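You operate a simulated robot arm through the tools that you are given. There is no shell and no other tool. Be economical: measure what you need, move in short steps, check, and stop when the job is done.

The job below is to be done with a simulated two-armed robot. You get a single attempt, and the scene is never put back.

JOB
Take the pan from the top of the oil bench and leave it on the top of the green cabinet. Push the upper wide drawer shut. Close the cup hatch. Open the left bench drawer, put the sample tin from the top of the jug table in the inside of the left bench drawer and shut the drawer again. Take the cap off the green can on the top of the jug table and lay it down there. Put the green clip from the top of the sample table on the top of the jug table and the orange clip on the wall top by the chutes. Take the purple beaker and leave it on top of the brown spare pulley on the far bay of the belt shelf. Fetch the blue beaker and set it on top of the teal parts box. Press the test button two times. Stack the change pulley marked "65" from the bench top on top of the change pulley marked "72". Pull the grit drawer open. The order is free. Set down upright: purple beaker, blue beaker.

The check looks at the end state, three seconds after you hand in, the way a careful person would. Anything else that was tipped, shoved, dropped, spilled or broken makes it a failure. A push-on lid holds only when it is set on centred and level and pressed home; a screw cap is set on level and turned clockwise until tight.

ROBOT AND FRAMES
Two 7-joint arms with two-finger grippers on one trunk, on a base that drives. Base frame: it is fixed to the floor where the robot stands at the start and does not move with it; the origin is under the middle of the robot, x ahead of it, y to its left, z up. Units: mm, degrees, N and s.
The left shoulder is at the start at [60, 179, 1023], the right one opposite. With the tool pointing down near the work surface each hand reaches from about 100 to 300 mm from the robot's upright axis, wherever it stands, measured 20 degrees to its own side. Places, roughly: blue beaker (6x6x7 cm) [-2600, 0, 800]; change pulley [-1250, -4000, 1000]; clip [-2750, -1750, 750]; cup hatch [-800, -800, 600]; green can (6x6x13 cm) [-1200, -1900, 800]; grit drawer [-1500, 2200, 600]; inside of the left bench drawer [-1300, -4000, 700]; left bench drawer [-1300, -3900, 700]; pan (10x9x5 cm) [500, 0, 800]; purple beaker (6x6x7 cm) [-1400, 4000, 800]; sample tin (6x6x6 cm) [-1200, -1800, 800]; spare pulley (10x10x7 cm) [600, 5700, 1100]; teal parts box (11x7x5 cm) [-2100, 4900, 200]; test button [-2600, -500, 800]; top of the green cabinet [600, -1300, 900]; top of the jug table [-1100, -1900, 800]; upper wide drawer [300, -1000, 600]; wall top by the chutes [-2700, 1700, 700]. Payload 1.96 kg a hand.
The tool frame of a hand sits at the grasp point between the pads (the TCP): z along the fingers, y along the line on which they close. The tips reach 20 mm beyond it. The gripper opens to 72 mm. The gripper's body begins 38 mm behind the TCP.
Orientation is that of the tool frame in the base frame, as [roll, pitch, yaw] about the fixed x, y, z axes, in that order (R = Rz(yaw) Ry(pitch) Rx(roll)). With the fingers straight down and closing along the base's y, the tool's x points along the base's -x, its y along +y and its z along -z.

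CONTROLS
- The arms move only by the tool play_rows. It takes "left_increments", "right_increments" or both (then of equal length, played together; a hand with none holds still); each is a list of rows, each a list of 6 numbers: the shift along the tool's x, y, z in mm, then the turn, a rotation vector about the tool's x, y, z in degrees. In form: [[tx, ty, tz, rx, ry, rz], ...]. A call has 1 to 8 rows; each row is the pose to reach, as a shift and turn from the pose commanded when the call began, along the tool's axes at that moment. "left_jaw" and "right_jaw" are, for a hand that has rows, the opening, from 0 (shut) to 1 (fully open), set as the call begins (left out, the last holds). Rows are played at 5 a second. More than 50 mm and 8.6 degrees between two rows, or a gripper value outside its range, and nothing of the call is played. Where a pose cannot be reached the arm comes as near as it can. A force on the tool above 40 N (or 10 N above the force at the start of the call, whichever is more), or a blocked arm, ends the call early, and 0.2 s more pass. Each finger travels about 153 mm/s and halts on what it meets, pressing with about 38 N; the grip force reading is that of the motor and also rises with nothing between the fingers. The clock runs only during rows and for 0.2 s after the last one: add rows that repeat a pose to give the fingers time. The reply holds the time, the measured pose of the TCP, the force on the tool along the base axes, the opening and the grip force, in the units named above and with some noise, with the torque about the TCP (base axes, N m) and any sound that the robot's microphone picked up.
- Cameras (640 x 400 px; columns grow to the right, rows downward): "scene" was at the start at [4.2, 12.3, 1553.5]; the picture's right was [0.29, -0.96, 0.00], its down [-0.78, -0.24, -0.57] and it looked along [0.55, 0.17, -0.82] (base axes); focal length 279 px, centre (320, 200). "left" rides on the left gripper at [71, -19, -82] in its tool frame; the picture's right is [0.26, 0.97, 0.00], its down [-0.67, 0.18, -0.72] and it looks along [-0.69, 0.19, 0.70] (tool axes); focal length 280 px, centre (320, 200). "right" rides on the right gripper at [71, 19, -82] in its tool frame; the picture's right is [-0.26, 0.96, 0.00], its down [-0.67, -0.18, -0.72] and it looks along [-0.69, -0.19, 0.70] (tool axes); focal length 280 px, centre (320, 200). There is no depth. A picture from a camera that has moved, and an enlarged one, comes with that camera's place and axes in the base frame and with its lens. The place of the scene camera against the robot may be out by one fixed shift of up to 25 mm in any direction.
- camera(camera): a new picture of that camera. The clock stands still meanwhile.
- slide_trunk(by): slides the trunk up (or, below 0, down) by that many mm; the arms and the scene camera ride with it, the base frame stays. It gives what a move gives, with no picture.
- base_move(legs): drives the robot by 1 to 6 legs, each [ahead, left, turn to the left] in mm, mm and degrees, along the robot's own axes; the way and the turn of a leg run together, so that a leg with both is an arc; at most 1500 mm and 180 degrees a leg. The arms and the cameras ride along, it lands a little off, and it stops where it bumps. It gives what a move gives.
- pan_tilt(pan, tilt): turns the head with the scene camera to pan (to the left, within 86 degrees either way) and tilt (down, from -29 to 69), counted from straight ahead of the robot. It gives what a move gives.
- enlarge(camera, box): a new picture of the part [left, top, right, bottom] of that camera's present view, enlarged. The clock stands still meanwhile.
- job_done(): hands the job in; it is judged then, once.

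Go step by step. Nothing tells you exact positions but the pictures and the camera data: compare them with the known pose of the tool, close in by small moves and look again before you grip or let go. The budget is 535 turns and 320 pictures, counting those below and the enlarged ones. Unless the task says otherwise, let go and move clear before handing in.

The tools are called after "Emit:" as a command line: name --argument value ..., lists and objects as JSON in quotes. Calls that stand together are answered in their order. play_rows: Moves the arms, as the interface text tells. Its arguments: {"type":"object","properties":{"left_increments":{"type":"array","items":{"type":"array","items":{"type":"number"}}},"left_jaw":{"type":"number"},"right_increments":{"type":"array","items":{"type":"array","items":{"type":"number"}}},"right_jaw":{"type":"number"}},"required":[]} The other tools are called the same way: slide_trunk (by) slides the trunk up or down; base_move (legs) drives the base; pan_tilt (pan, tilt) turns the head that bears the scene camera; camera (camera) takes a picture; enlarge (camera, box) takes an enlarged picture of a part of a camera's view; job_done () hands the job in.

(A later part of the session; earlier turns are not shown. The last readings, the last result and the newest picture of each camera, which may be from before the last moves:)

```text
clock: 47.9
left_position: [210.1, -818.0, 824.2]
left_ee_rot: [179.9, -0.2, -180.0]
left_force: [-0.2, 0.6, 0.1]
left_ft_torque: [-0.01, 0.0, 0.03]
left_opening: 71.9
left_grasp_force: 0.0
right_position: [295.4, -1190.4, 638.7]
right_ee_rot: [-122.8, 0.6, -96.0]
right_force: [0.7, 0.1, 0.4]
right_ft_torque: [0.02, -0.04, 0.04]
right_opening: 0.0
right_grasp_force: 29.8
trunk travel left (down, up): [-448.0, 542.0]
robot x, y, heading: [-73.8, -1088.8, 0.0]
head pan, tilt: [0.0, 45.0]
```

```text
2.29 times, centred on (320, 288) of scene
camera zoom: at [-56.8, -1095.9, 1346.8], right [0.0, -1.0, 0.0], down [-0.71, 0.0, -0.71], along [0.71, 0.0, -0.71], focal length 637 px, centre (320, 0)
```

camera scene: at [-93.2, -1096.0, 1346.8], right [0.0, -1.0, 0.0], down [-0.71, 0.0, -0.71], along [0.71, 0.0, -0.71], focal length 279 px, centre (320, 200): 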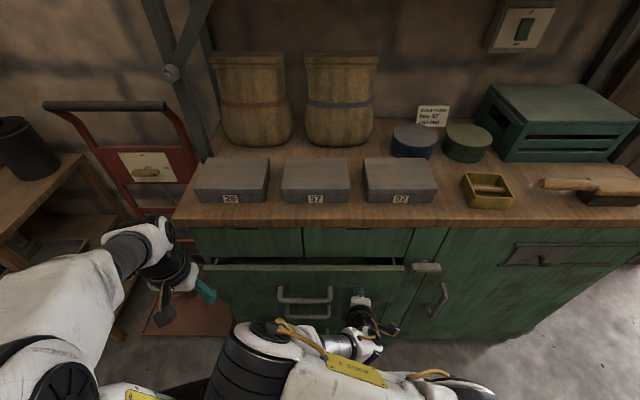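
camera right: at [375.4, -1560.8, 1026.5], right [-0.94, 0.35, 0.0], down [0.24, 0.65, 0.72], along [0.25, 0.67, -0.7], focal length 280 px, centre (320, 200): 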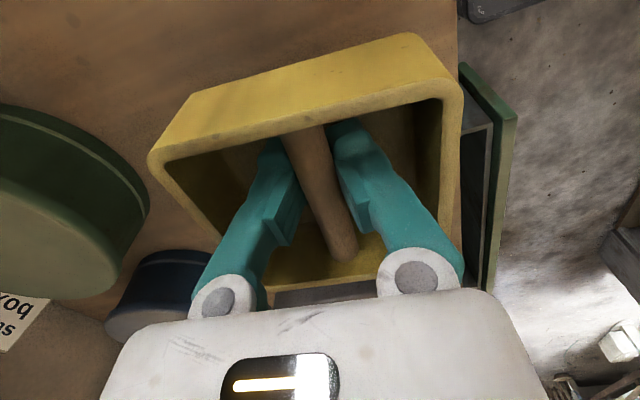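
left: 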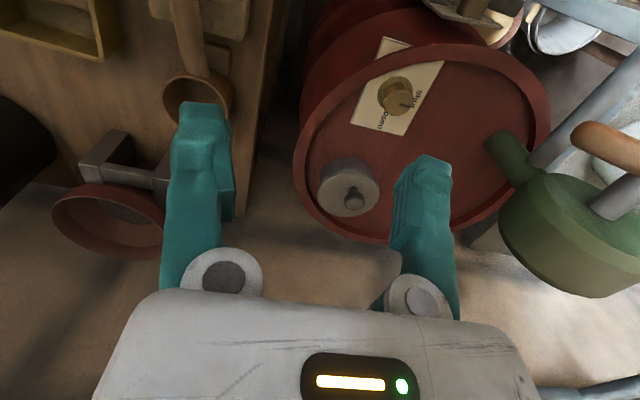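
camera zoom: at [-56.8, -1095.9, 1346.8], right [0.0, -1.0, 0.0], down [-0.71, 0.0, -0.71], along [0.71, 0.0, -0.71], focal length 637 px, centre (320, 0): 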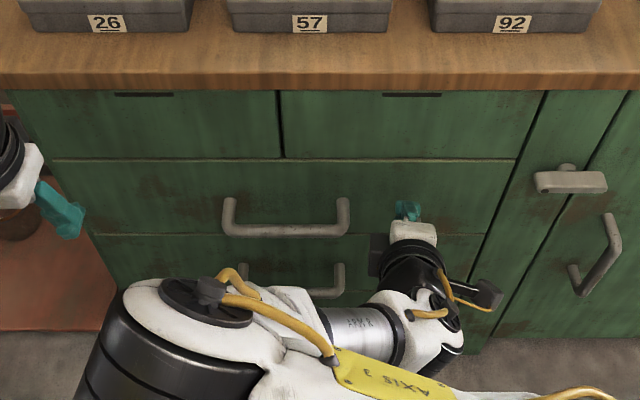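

It looks flush; I press a touch more to confirm it's home.

Emit:
play_rows --right_increments '[[0, -3, 4, 0, 0, 0], [0, -6, 8, 0, 0, 0], [0, -8, 12, 0, 0, 0]]'

Emit:
enlarge --camera "scene" --box '[180, 200, 460, 375]'

```text
clock: 48.7
left_position: [208.4, -819.6, 824.6]
left_ee_rot: [180.0, -0.1, -179.8]
left_force: [0.1, 0.8, -0.1]
left_ft_torque: [-0.04, -0.01, -0.03]
left_opening: 72.3
left_grasp_force: 0.1
right_position: [310.0, -1191.9, 640.4]
right_ee_rot: [-122.8, 0.7, -96.0]
right_force: [0.6, 1.2, 0.4]
right_ft_torque: [0.02, 0.02, 0.01]
right_opening: 0.0
right_grasp_force: 29.1
trunk travel left (down, up): [-448.0, 542.0]
robot x, y, heading: [-71.7, -1088.2, 0.1]
head pan, tilt: [0.0, 45.0]
```

```text
2.29 times, centred on (320, 288) of scene
camera zoom: at [-58.6, -1096.0, 1346.9], right [0.0, -1.0, 0.0], down [-0.71, 0.0, -0.71], along [0.71, 0.0, -0.71], focal length 637 px, centre (320, 0)
```

zoom: 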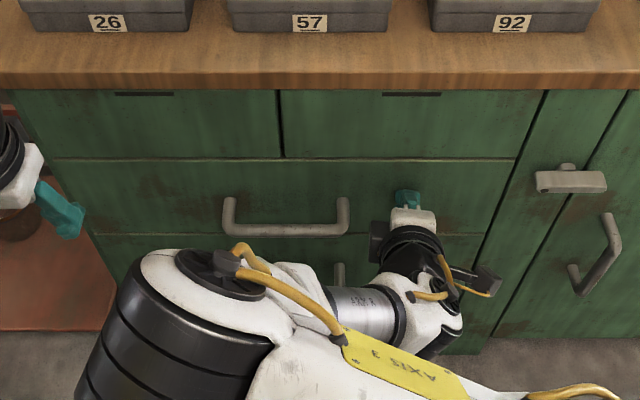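

No resistance yet, so I keep pushing until it stops.

Emit:
play_rows --right_increments '[[0, -3, 4, 0, 0, 0], [0, -6, 8, 0, 0, 0], [0, -9, 12, 0, 0, 0], [0, -12, 16, 0, 0, 0], [0, -15, 20, 0, 0, 0], [0, -18, 24, 0, 0, 0]]'

Emit:
enlarge --camera "scene" --box '[180, 200, 460, 375]'

```text
clock: 49.3
left_position: [205.5, -819.6, 824.3]
left_ee_rot: [-179.9, 0.1, -179.8]
left_force: [-0.1, -0.7, 0.7]
left_ft_torque: [0.02, 0.01, 0.04]
left_opening: 72.1
left_grasp_force: 0.0
right_position: [312.2, -1191.8, 639.9]
right_ee_rot: [-123.4, 0.4, -95.8]
right_force: [-19.3, 2.2, 5.8]
right_ft_torque: [-0.06, -0.09, 0.1]
right_opening: 0.0
right_grasp_force: 29.8
trunk travel left (down, up): [-448.0, 542.0]
robot x, y, heading: [-76.7, -1089.8, 0.2]
head pan, tilt: [0.0, 45.0]
stopped in row 3 (right hand): the force on the tool passed its limit at 46 N (the readings are from after the stop); the commanded pose is now the measured one
```

```text
2.29 times, centred on (320, 288) of scene
camera zoom: at [-62.5, -1095.4, 1347.1], right [0.0, -1.0, 0.0], down [-0.71, 0.0, -0.71], along [0.71, 0.0, -0.71], focal length 637 px, centre (320, 0)
```

zoom: 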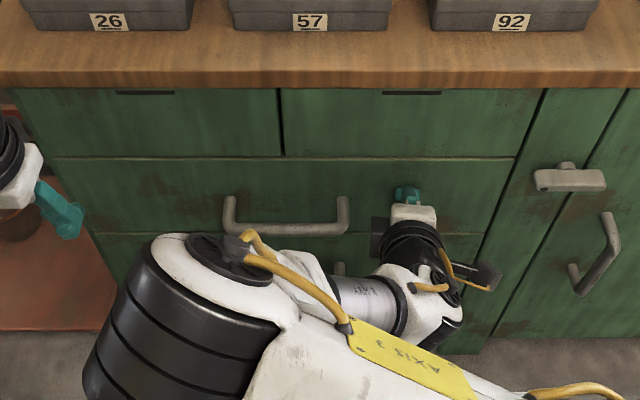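

The drawer is shut. I back away, restore the hand and trunk, and turn around to find the cup hatch.

Emit:
base_move --legs '[[-150, 0, 0]]'

Emit:
play_rows --right_increments '[[0, 0, -10, -8, 0, 0], [0, 0, -20, -16, 0, 0], [0, 0, -30, -24, 0, 0], [0, 0, -40, -32, 0, 0], [0, 0, -50, -40, 0, 0], [0, 0, -60, -48, 0, 0], [0, 0, -70, -56, 0, 0]]'

Emit:
slide_trunk --by 220

Emit:
base_move --legs '[[-50, 0, 120]]'

Emit:
pan_tilt --pan 0 --tilt 30

Emit:
camera --camera "scene"

```text
clock: 50.7
left_position: [57.7, -819.5, 824.4]
left_ee_rot: [180.0, -0.1, -179.8]
left_force: [-0.3, 0.4, -0.2]
left_ft_torque: [-0.02, 0.02, -0.02]
left_opening: 72.1
left_grasp_force: 0.0
right_position: [166.0, -1191.5, 640.4]
right_ee_rot: [-123.3, 0.4, -95.6]
right_force: [-0.7, -0.3, 0.3]
right_ft_torque: [0.0, 0.01, -0.02]
right_opening: 0.0
right_grasp_force: 29.4
trunk travel left (down, up): [-448.0, 542.0]
robot x, y, heading: [-227.2, -1084.1, -0.0]
head pan, tilt: [0.0, 45.0]
```

```text
clock: 52.3
left_position: [58.5, -819.5, 824.7]
left_ee_rot: [180.0, 0.1, -179.8]
left_force: [-0.8, -0.2, 0.0]
left_ft_torque: [-0.01, 0.02, -0.02]
left_opening: 72.0
left_grasp_force: 0.2
right_position: [108.6, -1184.5, 678.1]
right_ee_rot: [-179.5, 0.5, -95.7]
right_force: [-0.7, 1.1, 0.4]
right_ft_torque: [-0.02, 0.01, -0.01]
right_opening: 0.0
right_grasp_force: 29.2
trunk travel left (down, up): [-448.0, 542.0]
robot x, y, heading: [-222.7, -1086.1, 0.2]
head pan, tilt: [0.0, 45.0]
```

```text
clock: 54.6
left_position: [58.3, -818.7, 1045.0]
left_ee_rot: [-180.0, 0.0, -179.8]
left_force: [-1.2, 0.5, -0.2]
left_ft_torque: [-0.01, -0.02, -0.01]
left_opening: 71.9
left_grasp_force: 0.1
right_position: [107.9, -1184.8, 898.9]
right_ee_rot: [-179.3, 0.4, -95.7]
right_force: [-0.4, -0.3, -0.5]
right_ft_torque: [-0.01, -0.01, 0.02]
right_opening: 0.0
right_grasp_force: 29.7
trunk travel left (down, up): [-668.0, 322.0]
robot x, y, heading: [-226.7, -1086.7, 0.4]
head pan, tilt: [0.0, 45.0]
```

```text
clock: 60.1
left_position: [-622.4, -1025.1, 1043.9]
left_ee_rot: [-179.9, 0.1, -57.8]
left_force: [0.7, -0.4, -0.3]
left_ft_torque: [0.0, 0.02, 0.02]
left_opening: 72.0
left_grasp_force: 0.1
right_position: [-338.6, -789.5, 897.5]
right_ee_rot: [-179.3, 0.5, 26.2]
right_force: [0.6, -0.6, 0.1]
right_ft_torque: [0.01, 0.01, -0.02]
right_opening: 0.0
right_grasp_force: 29.9
trunk travel left (down, up): [-668.0, 322.0]
robot x, y, heading: [-247.1, -1122.5, 122.1]
head pan, tilt: [0.0, 45.0]
```

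```text
clock: 60.8
left_position: [-621.9, -1025.6, 1045.3]
left_ee_rot: [180.0, 0.0, -57.8]
left_force: [0.0, -0.2, 0.3]
left_ft_torque: [0.0, 0.03, 0.01]
left_opening: 71.6
left_grasp_force: 0.0
right_position: [-338.3, -789.2, 896.6]
right_ee_rot: [-179.3, 0.5, 26.1]
right_force: [-1.0, 0.1, -0.2]
right_ft_torque: [0.0, 0.01, -0.04]
right_opening: 0.2
right_grasp_force: 29.3
trunk travel left (down, up): [-668.0, 322.0]
robot x, y, heading: [-245.2, -1123.3, 122.4]
head pan, tilt: [0.0, 30.0]
```

```text
288 pictures are left
camera scene: at [-265.4, -1106.1, 1589.4], right [0.85, 0.53, 0.0], down [0.27, -0.42, -0.87], along [-0.46, 0.73, -0.5], focal length 279 px, centre (320, 200)
```

scene: 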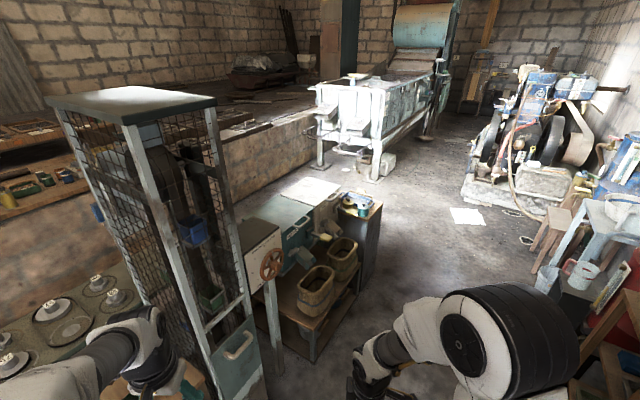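

The tall cage with the small blue hatch and grip at about [−850, −740, 600] is the cup elevator. I zoom in on it.

Emit:
enlarge --camera "scene" --box '[40, 80, 300, 400]'

Emit:
pan_tilt --pan 45 --tilt 35

Emit:
camera --camera "scene"

```text
1.25 times, centred on (170, 240) of scene
camera zoom: at [-265.4, -1106.1, 1589.4], right [0.85, 0.53, 0.0], down [0.27, -0.42, -0.87], along [-0.46, 0.73, -0.5], focal length 349 px, centre (508, 150)
```

zoom: 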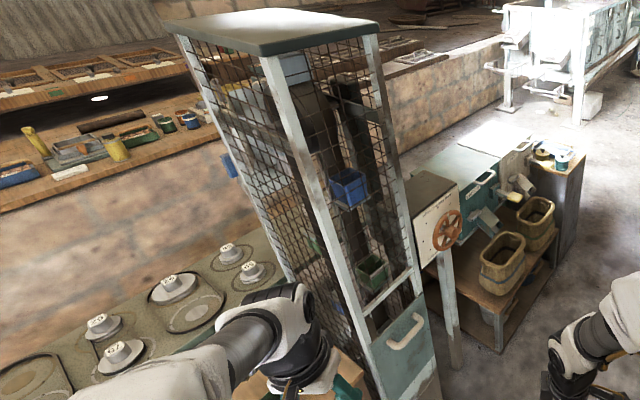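

```text
clock: 62.0
left_position: [-621.6, -1024.8, 1044.3]
left_ee_rot: [179.9, 0.0, -57.8]
left_force: [-0.4, 0.1, 0.1]
left_ft_torque: [-0.01, 0.0, 0.02]
left_opening: 71.9
left_grasp_force: 0.1
right_position: [-337.5, -788.0, 897.0]
right_ee_rot: [-179.5, 0.5, 26.2]
right_force: [-0.8, 0.6, 0.3]
right_ft_torque: [0.0, -0.01, -0.03]
right_opening: 0.0
right_grasp_force: 30.2
trunk travel left (down, up): [-668.0, 322.0]
robot x, y, heading: [-241.1, -1122.1, 122.2]
head pan, tilt: [45.0, 35.0]
```

```text
286 pictures are left
camera scene: at [-303.2, -1163.0, 1581.7], right [0.22, 0.97, 0.0], down [0.56, -0.13, -0.82], along [-0.8, 0.18, -0.57], focal length 279 px, centre (320, 200)
```

scene: 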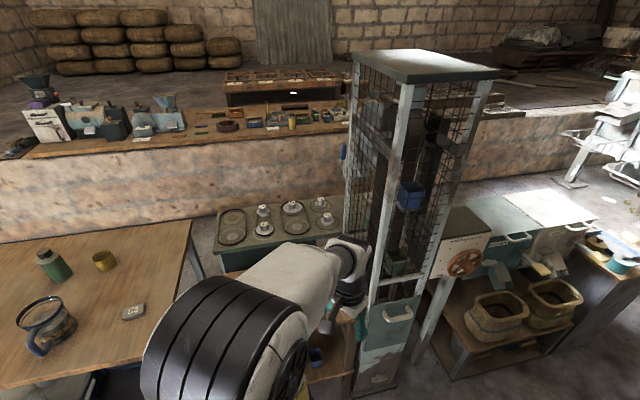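

I face the tower squarely (heading 180) for a proper look at the hatch.

Emit:
base_move --legs '[[0, 0, 58], [0, -330, 0]]'

Emit:
pan_tilt --pan 0 --tilt 45

Emit:
camera --camera "scene"

```text
clock: 66.7
left_position: [-527.9, -1062.5, 1044.6]
left_ee_rot: [180.0, 0.1, -0.3]
left_force: [-0.5, -0.5, 0.0]
left_ft_torque: [0.03, -0.01, -0.02]
left_opening: 72.2
left_grasp_force: 0.0
right_position: [-574.5, -696.2, 896.3]
right_ee_rot: [-179.3, 0.6, 83.8]
right_force: [0.3, 0.0, 0.5]
right_ft_torque: [-0.02, 0.03, 0.0]
right_opening: 0.0
right_grasp_force: 29.8
trunk travel left (down, up): [-668.0, 322.0]
robot x, y, heading: [-239.8, -798.4, 179.4]
head pan, tilt: [45.0, 35.0]
```

```text
clock: 67.8
left_position: [-527.4, -1063.8, 1044.3]
left_ee_rot: [-180.0, 0.0, -0.3]
left_force: [-0.1, 0.7, -0.7]
left_ft_torque: [-0.01, 0.01, 0.0]
left_opening: 72.0
left_grasp_force: 0.1
right_position: [-573.6, -696.5, 897.7]
right_ee_rot: [-179.3, 0.4, 83.7]
right_force: [0.4, 0.2, -0.2]
right_ft_torque: [0.02, -0.01, 0.0]
right_opening: 0.1
right_grasp_force: 29.6
trunk travel left (down, up): [-668.0, 322.0]
robot x, y, heading: [-241.0, -798.9, 179.6]
head pan, tilt: [0.0, 45.0]
```

```text
285 pictures are left
camera scene: at [-268.6, -806.0, 1566.9], right [0.0, 1.0, 0.0], down [0.71, 0.0, -0.71], along [-0.71, 0.0, -0.71], focal length 279 px, centre (320, 200)
```

scene: 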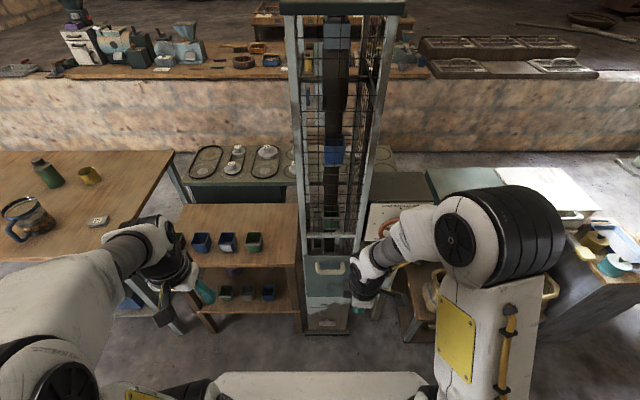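

Emit:
enlarge --camera "scene" --box '[270, 120, 400, 340]'

```text
1.82 times, centred on (335, 230) of scene
camera zoom: at [-268.6, -806.0, 1566.9], right [0.0, 1.0, 0.0], down [0.71, 0.0, -0.71], along [-0.71, 0.0, -0.71], focal length 507 px, centre (293, 146)
```

zoom: 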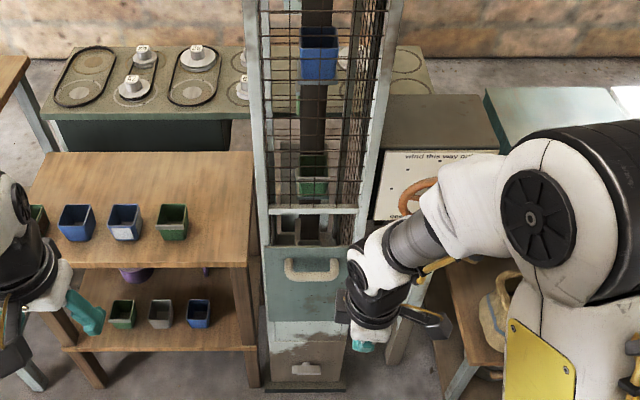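

The hatch is a vertical slide with a bow grip near [−770, −769, 690], now ~110 mm below its bar. I turn the right hand to point forward with a vertical closing direction.

Emit:
play_rows --right_increments '[[0, -15, 0, 8, 0, 0], [0, -30, 0, 16, 0, 0], [0, -40, 0, 24, 0, 0], [0, -50, 0, 32, 0, 0], [0, -60, 0, 40, 0, 0], [0, -70, 0, 48, 0, 0], [0, -80, 0, 56, 0, 0]]' --right_jaw 1

Emit:
play_rows --right_increments '[[0, 0, 5, 8, 0, 0], [0, 0, 10, 16, 0, 0], [0, 0, 15, 24, 0, 0], [0, 0, 20, 32, 0, 0]]'

Emit:
camera --camera "scene"

Emit:
camera --camera "right"

```text
clock: 69.4
left_position: [-528.7, -1061.9, 1044.6]
left_ee_rot: [-180.0, -0.1, -0.2]
left_force: [-0.8, -0.1, 0.7]
left_ft_torque: [0.02, -0.01, -0.02]
left_opening: 72.0
left_grasp_force: 0.0
right_position: [-654.1, -688.4, 899.8]
right_ee_rot: [-123.1, 0.5, 83.8]
right_force: [0.1, 0.6, 0.6]
right_ft_torque: [0.01, 0.01, 0.0]
right_opening: 72.3
right_grasp_force: 0.1
trunk travel left (down, up): [-668.0, 322.0]
robot x, y, heading: [-240.4, -796.4, 179.9]
head pan, tilt: [0.0, 45.0]
```

```text
clock: 70.0
left_position: [-526.7, -1064.0, 1044.1]
left_ee_rot: [179.9, -0.2, 0.0]
left_force: [-0.1, -0.2, -1.1]
left_ft_torque: [0.01, -0.02, -0.03]
left_opening: 72.0
left_grasp_force: 0.1
right_position: [-672.7, -700.2, 915.6]
right_ee_rot: [-107.6, 12.7, 78.3]
right_force: [-0.7, 0.3, -0.8]
right_ft_torque: [0.0, 0.0, 0.01]
right_opening: 71.9
right_grasp_force: 0.1
trunk travel left (down, up): [-668.0, 322.0]
robot x, y, heading: [-243.8, -796.3, 179.5]
head pan, tilt: [0.0, 45.0]
stopped in row 3 (right hand): the arm was blocked; the commanded pose is now the measured one
```

```text
283 pictures are left
camera scene: at [-268.7, -806.2, 1566.9], right [0.01, 1.0, 0.0], down [0.71, 0.0, -0.71], along [-0.71, 0.0, -0.71], focal length 279 px, centre (320, 200)
```

scene: 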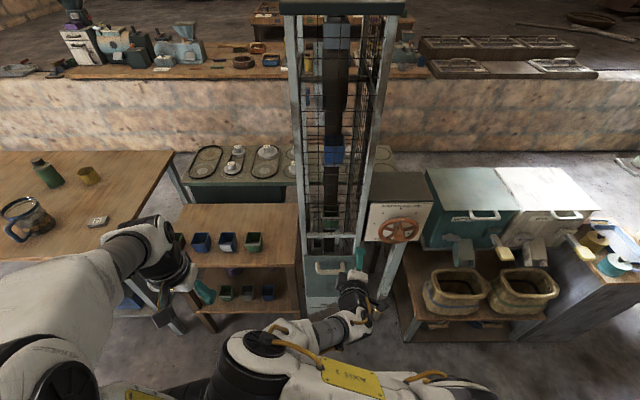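

```text
282 pictures are left
camera right: at [-576.8, -649.2, 906.7], right [0.19, -0.51, -0.84], down [0.5, -0.69, 0.53], along [-0.85, -0.52, 0.12], focal length 280 px, centre (320, 200)
```

right: 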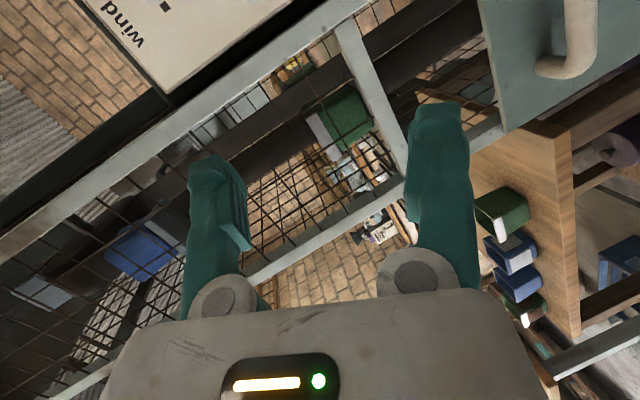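

The arm can't go fully horizontal here; a 55° tilt is enough to hook under the bow and lift. I restore the tilt, shift over to y≈−769 and lower the trunk so the fingertips sit below the bow.

Emit:
play_rows --right_increments '[[0, 0, 0, -5.3, 0.1, -4.6], [0, 0, 0, -10.6, 0.3, -9.3], [0, 0, 0, -16, 0.5, -13.9]]' --right_jaw 0

Emit:
play_rows --right_increments '[[-35, 2, -3, 0, 0, 0], [-69, 4, -6, 0, 0, 0]]'

Emit:
slide_trunk --by -265

Emit:
camera --camera "right"

Emit:
camera --camera "scene"

```text
clock: 70.8
left_position: [-526.4, -1064.0, 1044.8]
left_ee_rot: [180.0, -0.1, 0.0]
left_force: [0.3, -0.3, -0.2]
left_ft_torque: [0.01, 0.0, 0.0]
left_opening: 71.8
left_grasp_force: 0.1
right_position: [-673.0, -701.0, 914.8]
right_ee_rot: [-123.2, -0.5, 84.1]
right_force: [0.1, -0.6, -0.6]
right_ft_torque: [0.04, 0.0, 0.01]
right_opening: 0.1
right_grasp_force: 29.2
trunk travel left (down, up): [-668.0, 322.0]
robot x, y, heading: [-239.7, -795.9, 179.9]
head pan, tilt: [0.0, 45.0]
```

```text
clock: 71.5
left_position: [-526.7, -1065.1, 1045.0]
left_ee_rot: [179.9, -0.2, 0.0]
left_force: [0.0, 0.9, -1.0]
left_ft_torque: [0.03, -0.01, 0.01]
left_opening: 71.9
left_grasp_force: 0.1
right_position: [-671.5, -771.4, 913.2]
right_ee_rot: [-123.2, -0.3, 84.0]
right_force: [0.2, -0.6, -0.3]
right_ft_torque: [0.03, 0.0, -0.01]
right_opening: 0.0
right_grasp_force: 29.5
trunk travel left (down, up): [-668.0, 322.0]
robot x, y, heading: [-242.9, -799.3, 179.6]
head pan, tilt: [0.0, 45.0]
```

```text
clock: 74.2
left_position: [-527.4, -1064.0, 779.7]
left_ee_rot: [180.0, 0.0, 0.0]
left_force: [0.3, -0.8, -0.7]
left_ft_torque: [-0.04, -0.04, -0.02]
left_opening: 72.2
left_grasp_force: 0.3
right_position: [-671.1, -770.7, 649.4]
right_ee_rot: [-123.1, -0.2, 83.9]
right_force: [-0.5, -0.5, 0.1]
right_ft_torque: [0.02, 0.03, 0.02]
right_opening: 0.0
right_grasp_force: 29.4
trunk travel left (down, up): [-403.0, 587.0]
robot x, y, heading: [-239.9, -797.1, 179.7]
head pan, tilt: [0.0, 45.0]
```

```text
281 pictures are left
camera right: at [-585.3, -709.1, 678.0], right [0.5, -0.31, -0.81], down [0.43, -0.73, 0.54], along [-0.76, -0.61, -0.23], focal length 280 px, centre (320, 200)
```

right: 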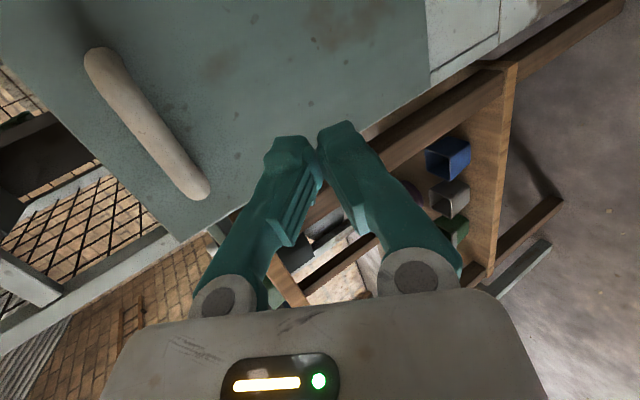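

```text
280 pictures are left
camera scene: at [-268.4, -806.1, 1301.9], right [0.01, 1.0, 0.0], down [0.71, 0.0, -0.71], along [-0.71, 0.0, -0.71], focal length 279 px, centre (320, 200)
```

scene: 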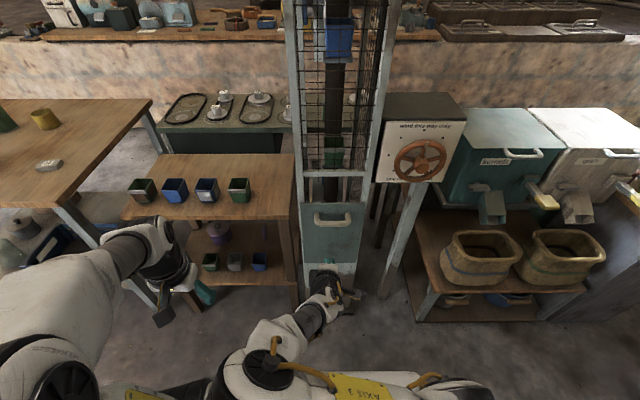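

The bow is at about [−797, −757, 695] with the fingertips below it. I drive forward so the tips go underneath.

Emit:
base_move --legs '[[112, -12, 0]]'

Emit:
camera --camera "right"

Emit:
enlarge --camera "scene" --box '[250, 140, 430, 340]'

```text
clock: 75.4
left_position: [-639.2, -1051.3, 779.2]
left_ee_rot: [-180.0, -0.3, -0.1]
left_force: [-0.3, -0.7, 0.5]
left_ft_torque: [-0.03, 0.0, 0.0]
left_opening: 71.7
left_grasp_force: 0.1
right_position: [-784.9, -757.7, 648.1]
right_ee_rot: [-123.2, -0.4, 84.0]
right_force: [-0.7, 0.0, -0.6]
right_ft_torque: [0.03, -0.01, 0.0]
right_opening: 0.2
right_grasp_force: 29.7
trunk travel left (down, up): [-403.0, 587.0]
robot x, y, heading: [-352.6, -782.5, 179.8]
head pan, tilt: [0.0, 45.0]
```

```text
279 pictures are left
camera right: at [-697.6, -696.0, 677.5], right [0.5, -0.31, -0.81], down [0.42, -0.73, 0.54], along [-0.76, -0.61, -0.23], focal length 280 px, centre (320, 200)
```

right: 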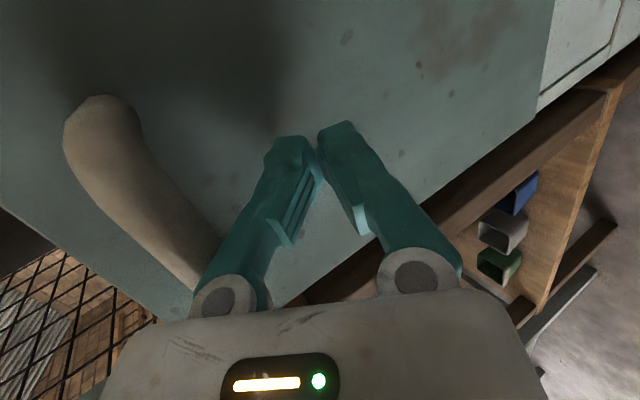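

```text
2.00 times, centred on (340, 240) of scene
camera zoom: at [-381.6, -793.2, 1301.8], right [0.01, 1.0, 0.0], down [0.71, 0.0, -0.71], along [-0.71, 0.0, -0.71], focal length 558 px, centre (280, 120)
```

zoom: 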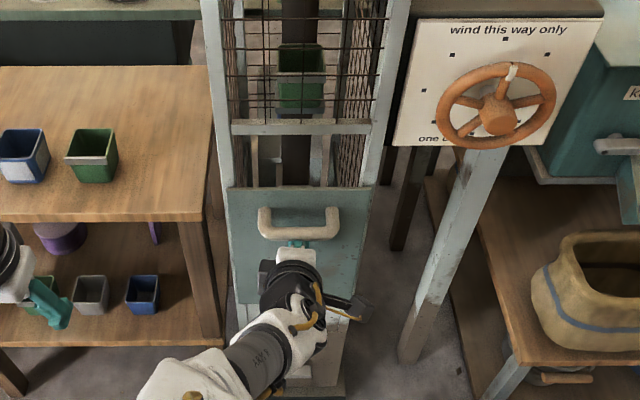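

Tips are under the bow. I raise the hand slowly to engage it.

Emit:
play_rows --right_increments '[[0, -8.4, -5.5, 0, 0, 0], [0, -16.8, -10.9, 0, 0, 0], [0, -25.2, -16.4, 0, 0, 0], [0, -33.6, -21.8, 0, 0, 0]]'

Emit:
enlarge --camera "scene" --box '[250, 140, 430, 340]'

```text
clock: 76.4
left_position: [-638.9, -1051.3, 779.5]
left_ee_rot: [-180.0, 0.0, -0.1]
left_force: [-0.2, -0.6, -0.3]
left_ft_torque: [0.0, 0.03, 0.0]
left_opening: 71.9
left_grasp_force: 0.0
right_position: [-782.4, -757.6, 688.1]
right_ee_rot: [-123.1, -0.3, 84.0]
right_force: [14.5, 2.3, -7.6]
right_ft_torque: [-0.01, 0.6, 0.12]
right_opening: 0.0
right_grasp_force: 29.3
trunk travel left (down, up): [-403.0, 587.0]
robot x, y, heading: [-354.7, -785.3, 179.7]
head pan, tilt: [0.0, 45.0]
```

```text
2.00 times, centred on (340, 240) of scene
camera zoom: at [-378.9, -793.0, 1301.9], right [0.01, 1.0, 0.0], down [0.71, 0.0, -0.71], along [-0.71, 0.0, -0.71], focal length 558 px, centre (280, 120)
```

zoom: 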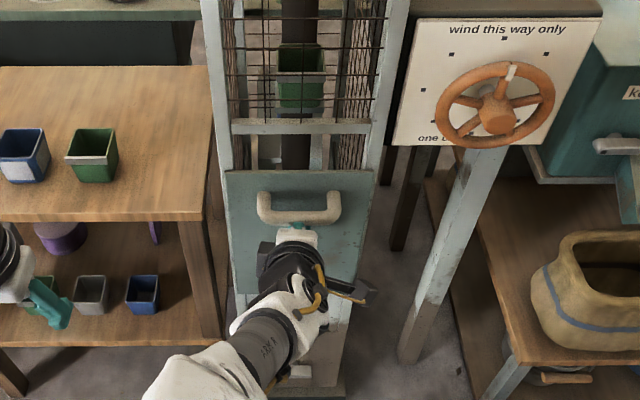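

The hatch rises with the hand. I continue up.

Emit:
play_rows --right_increments '[[0, -12.6, -8.2, 0, 0, 0], [0, -25.2, -16.4, 0, 0, 0], [0, -33.6, -21.8, 0, 0, 0], [0, -37.8, -24.5, 0, 0, 0]]'

Emit:
enlarge --camera "scene" --box '[250, 140, 430, 340]'

```text
clock: 77.4
left_position: [-637.8, -1051.5, 779.3]
left_ee_rot: [-179.9, 0.0, -0.2]
left_force: [-0.2, 0.5, 0.6]
left_ft_torque: [0.01, -0.02, -0.01]
left_opening: 72.0
left_grasp_force: 0.1
right_position: [-783.0, -758.0, 734.1]
right_ee_rot: [-123.0, -0.2, 84.1]
right_force: [11.5, 2.2, -6.5]
right_ft_torque: [-0.03, 0.48, 0.13]
right_opening: 0.1
right_grasp_force: 29.8
trunk travel left (down, up): [-403.0, 587.0]
robot x, y, heading: [-351.6, -783.7, 179.4]
head pan, tilt: [0.0, 45.0]
```

```text
2.00 times, centred on (340, 240) of scene
camera zoom: at [-379.3, -793.1, 1301.9], right [0.01, 1.0, 0.0], down [0.71, 0.0, -0.71], along [-0.71, 0.0, -0.71], focal length 558 px, centre (280, 120)
```

zoom: 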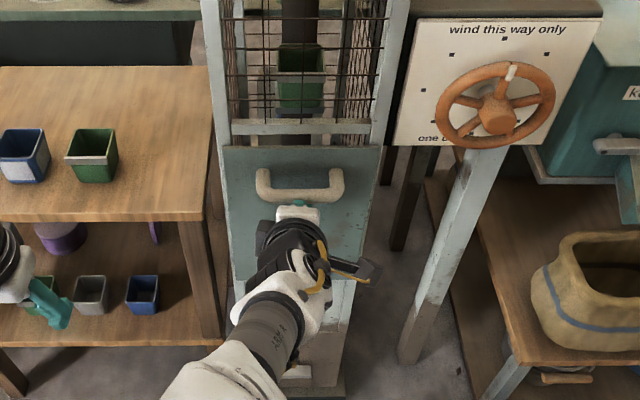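

Emit:
play_rows --right_increments '[[0, -6.7, -4.4, 0, 0, 0], [0, -12.6, -8.2, 0, 0, 0], [0, -16.8, -10.9, 0, 0, 0], [0, -21, -13.7, 0, 0, 0], [0, -25.2, -16.4, 0, 0, 0], [0, -29.4, -19.1, 0, 0, 0], [0, -33.6, -21.8, 0, 0, 0]]'

Emit:
enlarge --camera "scene" --box '[250, 140, 430, 340]'

```text
clock: 78.5
left_position: [-637.4, -1052.1, 779.0]
left_ee_rot: [-179.9, 0.0, 0.0]
left_force: [0.3, 0.2, 0.2]
left_ft_torque: [-0.04, 0.01, -0.02]
left_opening: 72.1
left_grasp_force: 0.1
right_position: [-784.0, -755.5, 761.1]
right_ee_rot: [-123.0, -0.9, 83.3]
right_force: [16.1, -8.6, -10.8]
right_ft_torque: [0.41, 0.73, 0.06]
right_opening: 0.2
right_grasp_force: 29.8
trunk travel left (down, up): [-403.0, 587.0]
robot x, y, heading: [-351.0, -783.6, 179.9]
head pan, tilt: [0.0, 45.0]
stopped in row 5 (right hand): the force on the tool passed its limit at 55 N (the readings are from after the stop); the commanded pose is now the measured one
```

```text
2.00 times, centred on (340, 240) of scene
camera zoom: at [-378.1, -794.5, 1301.9], right [0.0, 1.0, 0.0], down [0.71, 0.0, -0.71], along [-0.71, 0.0, -0.71], focal length 558 px, centre (280, 120)
```

zoom: 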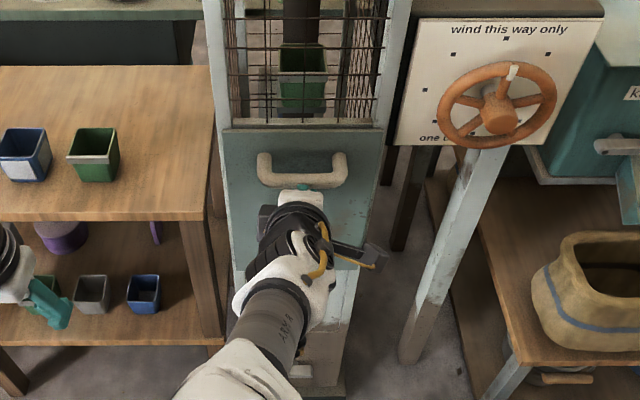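

It hit its upper stop; the opening is covered. I lower the hand off the bow and check the hatch stays up.

Emit:
play_rows --right_increments '[[0, 8.4, 5.5, 0, 0, 0], [0, 25.2, 16.4, 0, 0, 0], [0, 42, 27.3, 0, 0, 0], [0, 42, 27.3, 0, 0, 0], [0, 42, 27.3, 0, 0, 0]]'

Emit:
base_move --legs '[[-120, 0, 0]]'

Emit:
camera --camera "scene"

```text
clock: 79.7
left_position: [-636.2, -1052.6, 779.4]
left_ee_rot: [-180.0, -0.1, 0.1]
left_force: [0.1, 0.9, 0.0]
left_ft_torque: [-0.02, 0.0, 0.04]
left_opening: 72.2
left_grasp_force: 0.1
right_position: [-786.8, -753.1, 713.1]
right_ee_rot: [-123.0, -0.8, 83.4]
right_force: [0.9, -1.3, -0.4]
right_ft_torque: [0.04, 0.0, 0.02]
right_opening: 0.1
right_grasp_force: 30.1
trunk travel left (down, up): [-403.0, 587.0]
robot x, y, heading: [-349.4, -786.6, 179.5]
head pan, tilt: [0.0, 45.0]
```

```text
clock: 81.0
left_position: [-520.4, -1053.2, 779.7]
left_ee_rot: [180.0, 0.0, 0.1]
left_force: [0.3, -0.5, -0.2]
left_ft_torque: [-0.01, -0.02, 0.02]
left_opening: 72.1
left_grasp_force: 0.1
right_position: [-668.5, -754.3, 713.9]
right_ee_rot: [-122.9, -0.9, 83.5]
right_force: [1.0, -1.0, -0.7]
right_ft_torque: [-0.01, 0.02, 0.0]
right_opening: 0.1
right_grasp_force: 29.9
trunk travel left (down, up): [-403.0, 587.0]
robot x, y, heading: [-236.5, -782.4, 180.0]
head pan, tilt: [0.0, 45.0]
```

```text
274 pictures are left
camera scene: at [-261.5, -794.2, 1301.9], right [0.0, 1.0, 0.0], down [0.71, 0.0, -0.71], along [-0.71, 0.0, -0.71], focal length 279 px, centre (320, 200)
```

scene: 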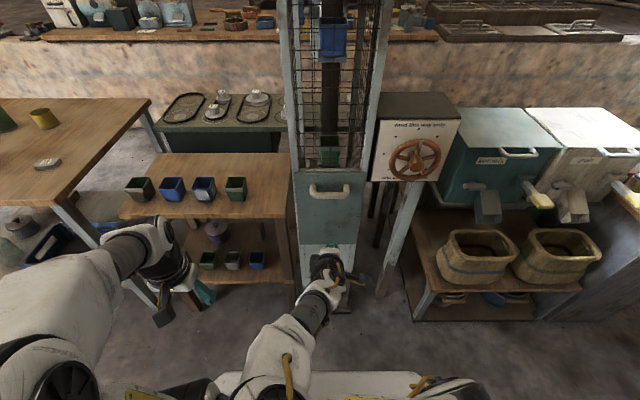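

The cup hatch is closed and stays up. I restore the hand and trunk, then drive south around the jug table to look at it.

Emit:
play_rows --right_increments '[[0, 0, -10, -8, 0, 0], [0, 0, -20, -16, 0, 0], [0, 0, -30, -24, 0, 0], [0, 0, -40, -32, 0, 0], [0, 0, -50, -40, 0, 0], [0, 0, -60, -48, 0, 0], [0, 0, -70, -57, 0, 0]]'

Emit:
slide_trunk --by 265

Emit:
base_move --legs '[[-30, 0, 90], [1200, 0, 0]]'

Emit:
pan_tilt --pan -60 --tilt 30

Emit:
camera --camera "scene"

```text
refused: row 7 steps farther than a row can; nothing moved
```

```text
clock: 83.7
left_position: [-521.0, -1053.0, 1044.4]
left_ee_rot: [-179.9, 0.0, 0.3]
left_force: [-0.2, -0.3, -0.2]
left_ft_torque: [-0.02, 0.01, 0.01]
left_opening: 71.6
left_grasp_force: 0.1
right_position: [-668.7, -754.2, 977.9]
right_ee_rot: [-123.0, -0.7, 83.5]
right_force: [-0.1, 0.1, -0.1]
right_ft_torque: [0.0, 0.0, -0.01]
right_opening: 0.0
right_grasp_force: 29.2
trunk travel left (down, up): [-668.0, 322.0]
robot x, y, heading: [-237.4, -783.7, 179.6]
head pan, tilt: [0.0, 45.0]
```

```text
clock: 93.6
left_position: [35.1, -2264.8, 1044.8]
left_ee_rot: [180.0, -0.1, 89.2]
left_force: [0.3, -0.2, -0.5]
left_ft_torque: [-0.01, 0.0, -0.02]
left_opening: 71.9
left_grasp_force: 0.1
right_position: [-264.6, -2409.1, 978.0]
right_ee_rot: [-123.0, -0.8, 172.8]
right_force: [0.1, -0.5, 0.4]
right_ft_torque: [0.01, 0.0, -0.03]
right_opening: 0.0
right_grasp_force: 29.8
trunk travel left (down, up): [-668.0, 322.0]
robot x, y, heading: [-232.7, -1978.6, -90.8]
head pan, tilt: [0.0, 45.0]
```

```text
clock: 94.9
left_position: [34.5, -2264.4, 1044.2]
left_ee_rot: [180.0, -0.2, 89.2]
left_force: [0.1, -0.3, -0.5]
left_ft_torque: [0.0, -0.02, 0.03]
left_opening: 72.2
left_grasp_force: 0.0
right_position: [-265.4, -2407.4, 977.2]
right_ee_rot: [-123.0, -0.8, 172.7]
right_force: [0.5, 0.2, -1.0]
right_ft_torque: [0.02, 0.02, -0.02]
right_opening: 0.0
right_grasp_force: 29.5
trunk travel left (down, up): [-668.0, 322.0]
robot x, y, heading: [-227.2, -1981.5, -91.1]
head pan, tilt: [-60.0, 30.0]
```

```text
273 pictures are left
camera scene: at [-311.3, -1969.1, 1589.5], right [-0.48, 0.87, 0.0], down [0.44, 0.24, -0.87], along [-0.76, -0.42, -0.5], focal length 279 px, centre (320, 200)
```

scene: 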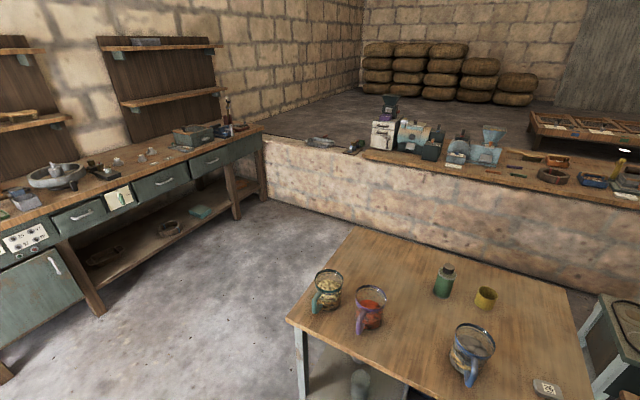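

The jug table spans x −1360…−770, y −2360…−1500, with the green can near [−1150, −1930] and yellow tin near [−1173, −1797]. I'll approach from the aisle on its far (−x) side.

Emit:
play_rows --right_increments '[[0, 0, -8, -8, 0, 0], [0, 0, -16, -16, 0, 0], [0, 0, -24, -24, 0, 0], [0, 0, -32, -32, 0, 0], [0, 0, -40, -40, 0, 0], [0, 0, -48, -48, 0, 0], [0, 0, -56, -56, 0, 0]]'

Emit:
base_move --legs '[[820, 0, 0], [0, 0, -89], [1450, 0, 0], [0, 0, -90], [900, 0, 0], [0, 0, -90]]'

Emit:
pan_tilt --pan 0 --tilt 45

Emit:
camera --camera "scene"

```text
clock: 96.5
left_position: [35.9, -2266.2, 1043.8]
left_ee_rot: [-179.9, -0.1, 89.2]
left_force: [-0.5, -0.3, -0.1]
left_ft_torque: [-0.04, -0.05, -0.01]
left_opening: 72.4
left_grasp_force: 0.0
right_position: [-258.6, -2361.8, 1008.3]
right_ee_rot: [-179.1, -0.8, 172.8]
right_force: [0.1, -0.3, -0.6]
right_ft_torque: [0.0, -0.03, 0.0]
right_opening: 0.0
right_grasp_force: 30.0
trunk travel left (down, up): [-668.0, 322.0]
robot x, y, heading: [-227.7, -1972.3, -91.1]
head pan, tilt: [-60.0, 30.0]
```

```text
clock: 123.6
left_position: [-1432.0, -1624.6, 1044.5]
left_ee_rot: [-179.9, -0.1, -179.9]
left_force: [0.0, 0.3, -0.2]
left_ft_torque: [0.03, -0.01, -0.01]
left_opening: 72.0
left_grasp_force: 0.0
right_position: [-1329.2, -1916.3, 1007.4]
right_ee_rot: [-178.9, -0.9, -96.4]
right_force: [0.0, -0.3, -0.3]
right_ft_torque: [-0.01, 0.01, 0.0]
right_opening: 0.0
right_grasp_force: 29.8
trunk travel left (down, up): [-668.0, 322.0]
robot x, y, heading: [-1714.5, -1893.0, 0.0]
head pan, tilt: [-60.0, 30.0]
```

```text
clock: 124.9
left_position: [-1431.7, -1624.5, 1044.5]
left_ee_rot: [179.9, -0.2, -179.8]
left_force: [-0.8, 0.6, -0.4]
left_ft_torque: [0.0, 0.01, -0.04]
left_opening: 72.1
left_grasp_force: 0.1
right_position: [-1330.3, -1916.1, 1007.3]
right_ee_rot: [-179.0, -0.8, -96.4]
right_force: [-0.6, -0.2, -0.1]
right_ft_torque: [0.05, -0.02, 0.02]
right_opening: 0.1
right_grasp_force: 29.8
trunk travel left (down, up): [-668.0, 322.0]
robot x, y, heading: [-1716.8, -1891.1, -0.2]
head pan, tilt: [0.0, 45.0]
```

```text
272 pictures are left
camera scene: at [-1699.1, -1900.7, 1566.9], right [0.0, -1.0, 0.0], down [-0.71, 0.0, -0.71], along [0.71, 0.0, -0.71], focal length 279 px, centre (320, 200)
```

scene: 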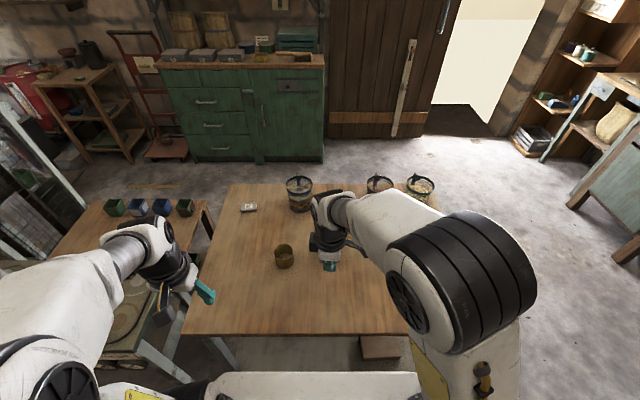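

The tin is visible at the table centre; the can is behind my right hand. I shift that hand aside to see.

Emit:
play_rows --right_increments '[[45, 0, -10, 0, 0, 0], [90, 0, -20, 0, 0, 0], [130, 0, -30, 0, 0, 0]]' --right_jaw 1

Emit:
enlarge --camera "scene" --box '[220, 170, 420, 295]'

Emit:
camera --camera "right"

```text
clock: 125.7
left_position: [-1431.4, -1624.4, 1044.7]
left_ee_rot: [179.9, -0.1, -179.7]
left_force: [-0.5, 0.0, -0.1]
left_ft_torque: [0.02, -0.02, -0.03]
left_opening: 72.2
left_grasp_force: 0.1
right_position: [-1343.6, -2045.6, 1040.2]
right_ee_rot: [-179.0, -0.8, -96.4]
right_force: [-0.2, -0.2, 0.0]
right_ft_torque: [0.0, 0.01, -0.01]
right_opening: 71.8
right_grasp_force: 0.1
trunk travel left (down, up): [-668.0, 322.0]
robot x, y, heading: [-1713.9, -1891.1, -0.1]
head pan, tilt: [0.0, 45.0]
```

```text
3.20 times, centred on (320, 232) of scene
camera zoom: at [-1699.4, -1901.9, 1566.9], right [0.0, -1.0, 0.0], down [-0.71, 0.0, -0.71], along [0.71, 0.0, -0.71], focal length 892 px, centre (320, 96)
```

zoom: 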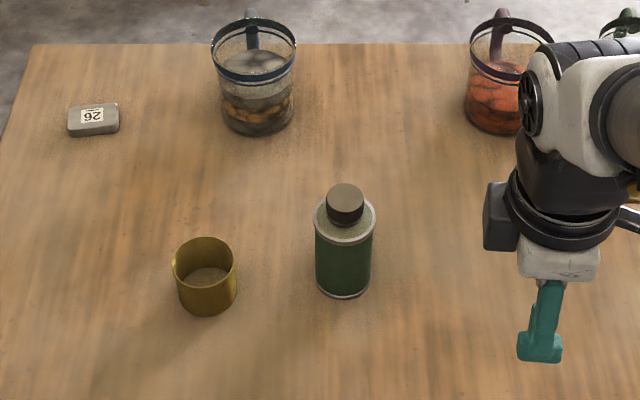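

```text
270 pictures are left
camera right: at [-1371.0, -2114.7, 1122.4], right [-0.93, 0.37, -0.02], down [0.24, 0.66, 0.71], along [0.27, 0.66, -0.7], focal length 280 px, centre (320, 200)
```

right: 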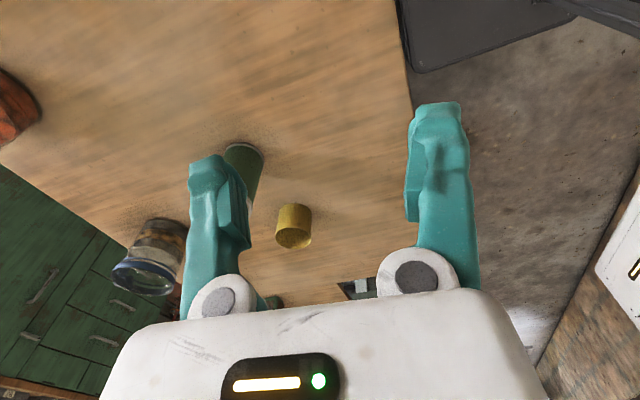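

The can at ≈[−1184, −1925] has a dark screw-type cap; the tin is at ≈[−1190, −1788], table top z≈780. I'll hold the can with a tilted left hand while the right hand unscrews. First rotate the left hand 45° and drive 70 closer.

Emit:
base_move --legs '[[70, 0, 0]]'

Emit:
play_rows --left_increments '[[-5, 0, 0, 0, 0, 8], [-10, 0, 0, 0, 0, 16], [-15, 0, 0, 0, 0, 24], [-20, 0, 0, 0, 0, 32], [-20, 0, 0, 0, 0, 40], [-20, 0, 0, 0, 0, 45]]'

Emit:
play_rows --left_increments '[[0, 0, 15, 0, -8, 0], [0, 0, 30, 0, -16, 0], [0, 0, 45, 0, -24, 0], [0, 0, 60, 0, -32, 0], [0, 0, 70, 0, -40, 0], [0, 0, 80, 0, -48, 0], [0, 0, 90, 0, -56, 0]]'

Emit:
enlarge --camera "scene" --box '[160, 150, 480, 350]'

Emit:
camera --camera "left"

```text
clock: 126.8
left_position: [-1361.0, -1623.6, 1043.8]
left_ee_rot: [-180.0, -0.1, -179.8]
left_force: [0.0, -0.3, -0.5]
left_ft_torque: [0.0, 0.0, -0.01]
left_opening: 72.0
left_grasp_force: 0.0
right_position: [-1271.3, -2045.4, 1039.1]
right_ee_rot: [-179.0, -0.9, -96.3]
right_force: [-0.6, -1.2, 0.0]
right_ft_torque: [-0.01, 0.03, 0.0]
right_opening: 72.0
right_grasp_force: 0.0
trunk travel left (down, up): [-668.0, 322.0]
robot x, y, heading: [-1643.7, -1892.5, -0.2]
head pan, tilt: [0.0, 45.0]
```

```text
clock: 128.2
left_position: [-1341.0, -1623.9, 1045.0]
left_ee_rot: [-180.0, 0.0, 135.1]
left_force: [-0.2, -0.1, -0.4]
left_ft_torque: [0.01, 0.01, -0.01]
left_opening: 71.9
left_grasp_force: 0.0
right_position: [-1272.3, -2044.7, 1039.9]
right_ee_rot: [-178.9, -0.8, -96.3]
right_force: [-0.2, 0.4, -0.7]
right_ft_torque: [-0.02, -0.03, 0.02]
right_opening: 72.3
right_grasp_force: 0.0
trunk travel left (down, up): [-668.0, 322.0]
robot x, y, heading: [-1644.5, -1893.4, 0.1]
head pan, tilt: [0.0, 45.0]
```

```text
clock: 129.8
left_position: [-1341.6, -1621.8, 956.0]
left_ee_rot: [-179.9, 56.1, 135.2]
left_force: [0.0, 1.0, 1.0]
left_ft_torque: [-0.02, -0.01, -0.02]
left_opening: 72.3
left_grasp_force: 0.1
right_position: [-1273.0, -2042.7, 1040.5]
right_ee_rot: [-178.9, -0.8, -96.3]
right_force: [-0.2, 0.0, -0.3]
right_ft_torque: [-0.03, 0.0, -0.03]
right_opening: 72.2
right_grasp_force: 0.1
trunk travel left (down, up): [-668.0, 322.0]
robot x, y, heading: [-1644.5, -1891.9, 0.2]
head pan, tilt: [0.0, 45.0]
```

```text
2.00 times, centred on (320, 250) of scene
camera zoom: at [-1628.9, -1897.7, 1566.9], right [0.0, -1.0, 0.0], down [-0.71, 0.0, -0.71], along [0.71, 0.0, -0.71], focal length 558 px, centre (320, 100)
```

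zoom: 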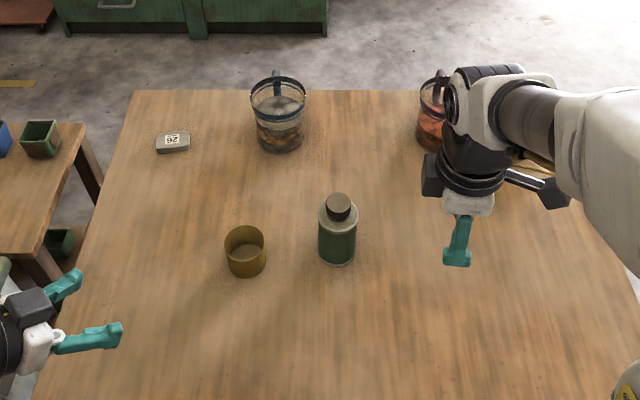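

```text
268 pictures are left
camera left: at [-1430.4, -1561.0, 941.1], right [0.58, 0.79, -0.22], down [-0.02, 0.28, 0.96], along [0.82, -0.55, 0.18], focal length 280 px, centre (320, 200)
```

left: 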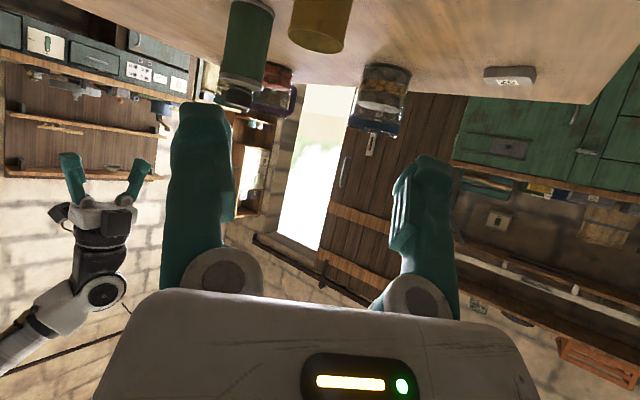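

I refine: can axis ≈[−1167, −1924], cap top ≈905, tin ≈[−1172, −1783]. I bring the open left hand to a pre-grasp pose at the can's side.

Emit:
play_rows --left_increments '[[-14, -15, 40, 0, 0, 0], [-28, -30, 80, 0, 0, 0], [-42, -45, 120, 0, 0, 0], [-55, -60, 160, 0, 0, 0], [-69, -75, 200, 0, 0, 0], [-82, -90, 239, 0, 0, 0]]' --left_jaw 1

Emit:
enlarge --camera "scene" --box '[160, 150, 480, 350]'

Emit:
camera --camera "left"

```text
clock: 131.2
left_position: [-1231.4, -1859.5, 889.0]
left_ee_rot: [-179.9, 55.9, 135.3]
left_force: [0.0, 0.1, -0.1]
left_ft_torque: [0.01, 0.02, 0.01]
left_opening: 71.9
left_grasp_force: 0.0
left hand out of reach, approached as far as the arm can: row 1, 2, 3
right_position: [-1272.2, -2045.9, 1039.4]
right_ee_rot: [-179.1, -0.7, -96.2]
right_force: [0.7, 0.3, 0.0]
right_ft_torque: [0.03, 0.04, 0.01]
right_opening: 72.2
right_grasp_force: 0.1
trunk travel left (down, up): [-668.0, 322.0]
robot x, y, heading: [-1647.0, -1891.1, 0.3]
head pan, tilt: [0.0, 45.0]
```

```text
2.00 times, centred on (320, 250) of scene
camera zoom: at [-1626.6, -1902.6, 1566.8], right [0.0, -1.0, 0.0], down [-0.71, 0.0, -0.71], along [0.71, 0.0, -0.71], focal length 558 px, centre (320, 100)
```

zoom: 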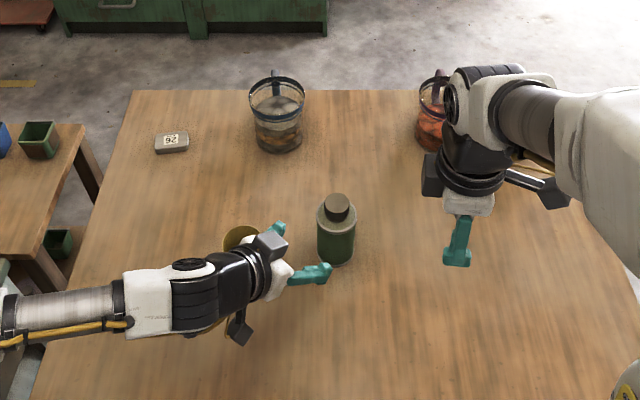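

```text
266 pictures are left
camera left: at [-1320.3, -1799.2, 875.6], right [0.58, 0.79, -0.22], down [-0.02, 0.28, 0.96], along [0.82, -0.55, 0.18], focal length 280 px, centre (320, 200)
```

left: 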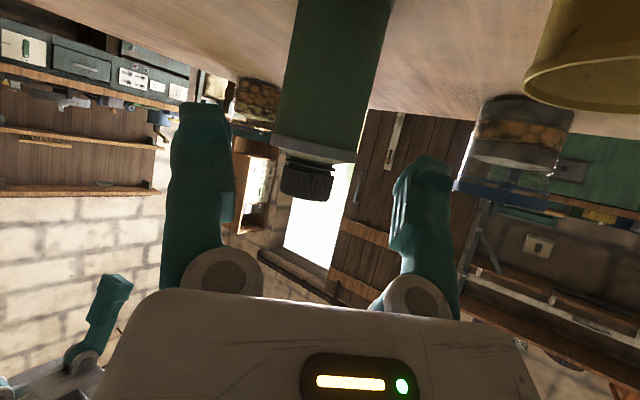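

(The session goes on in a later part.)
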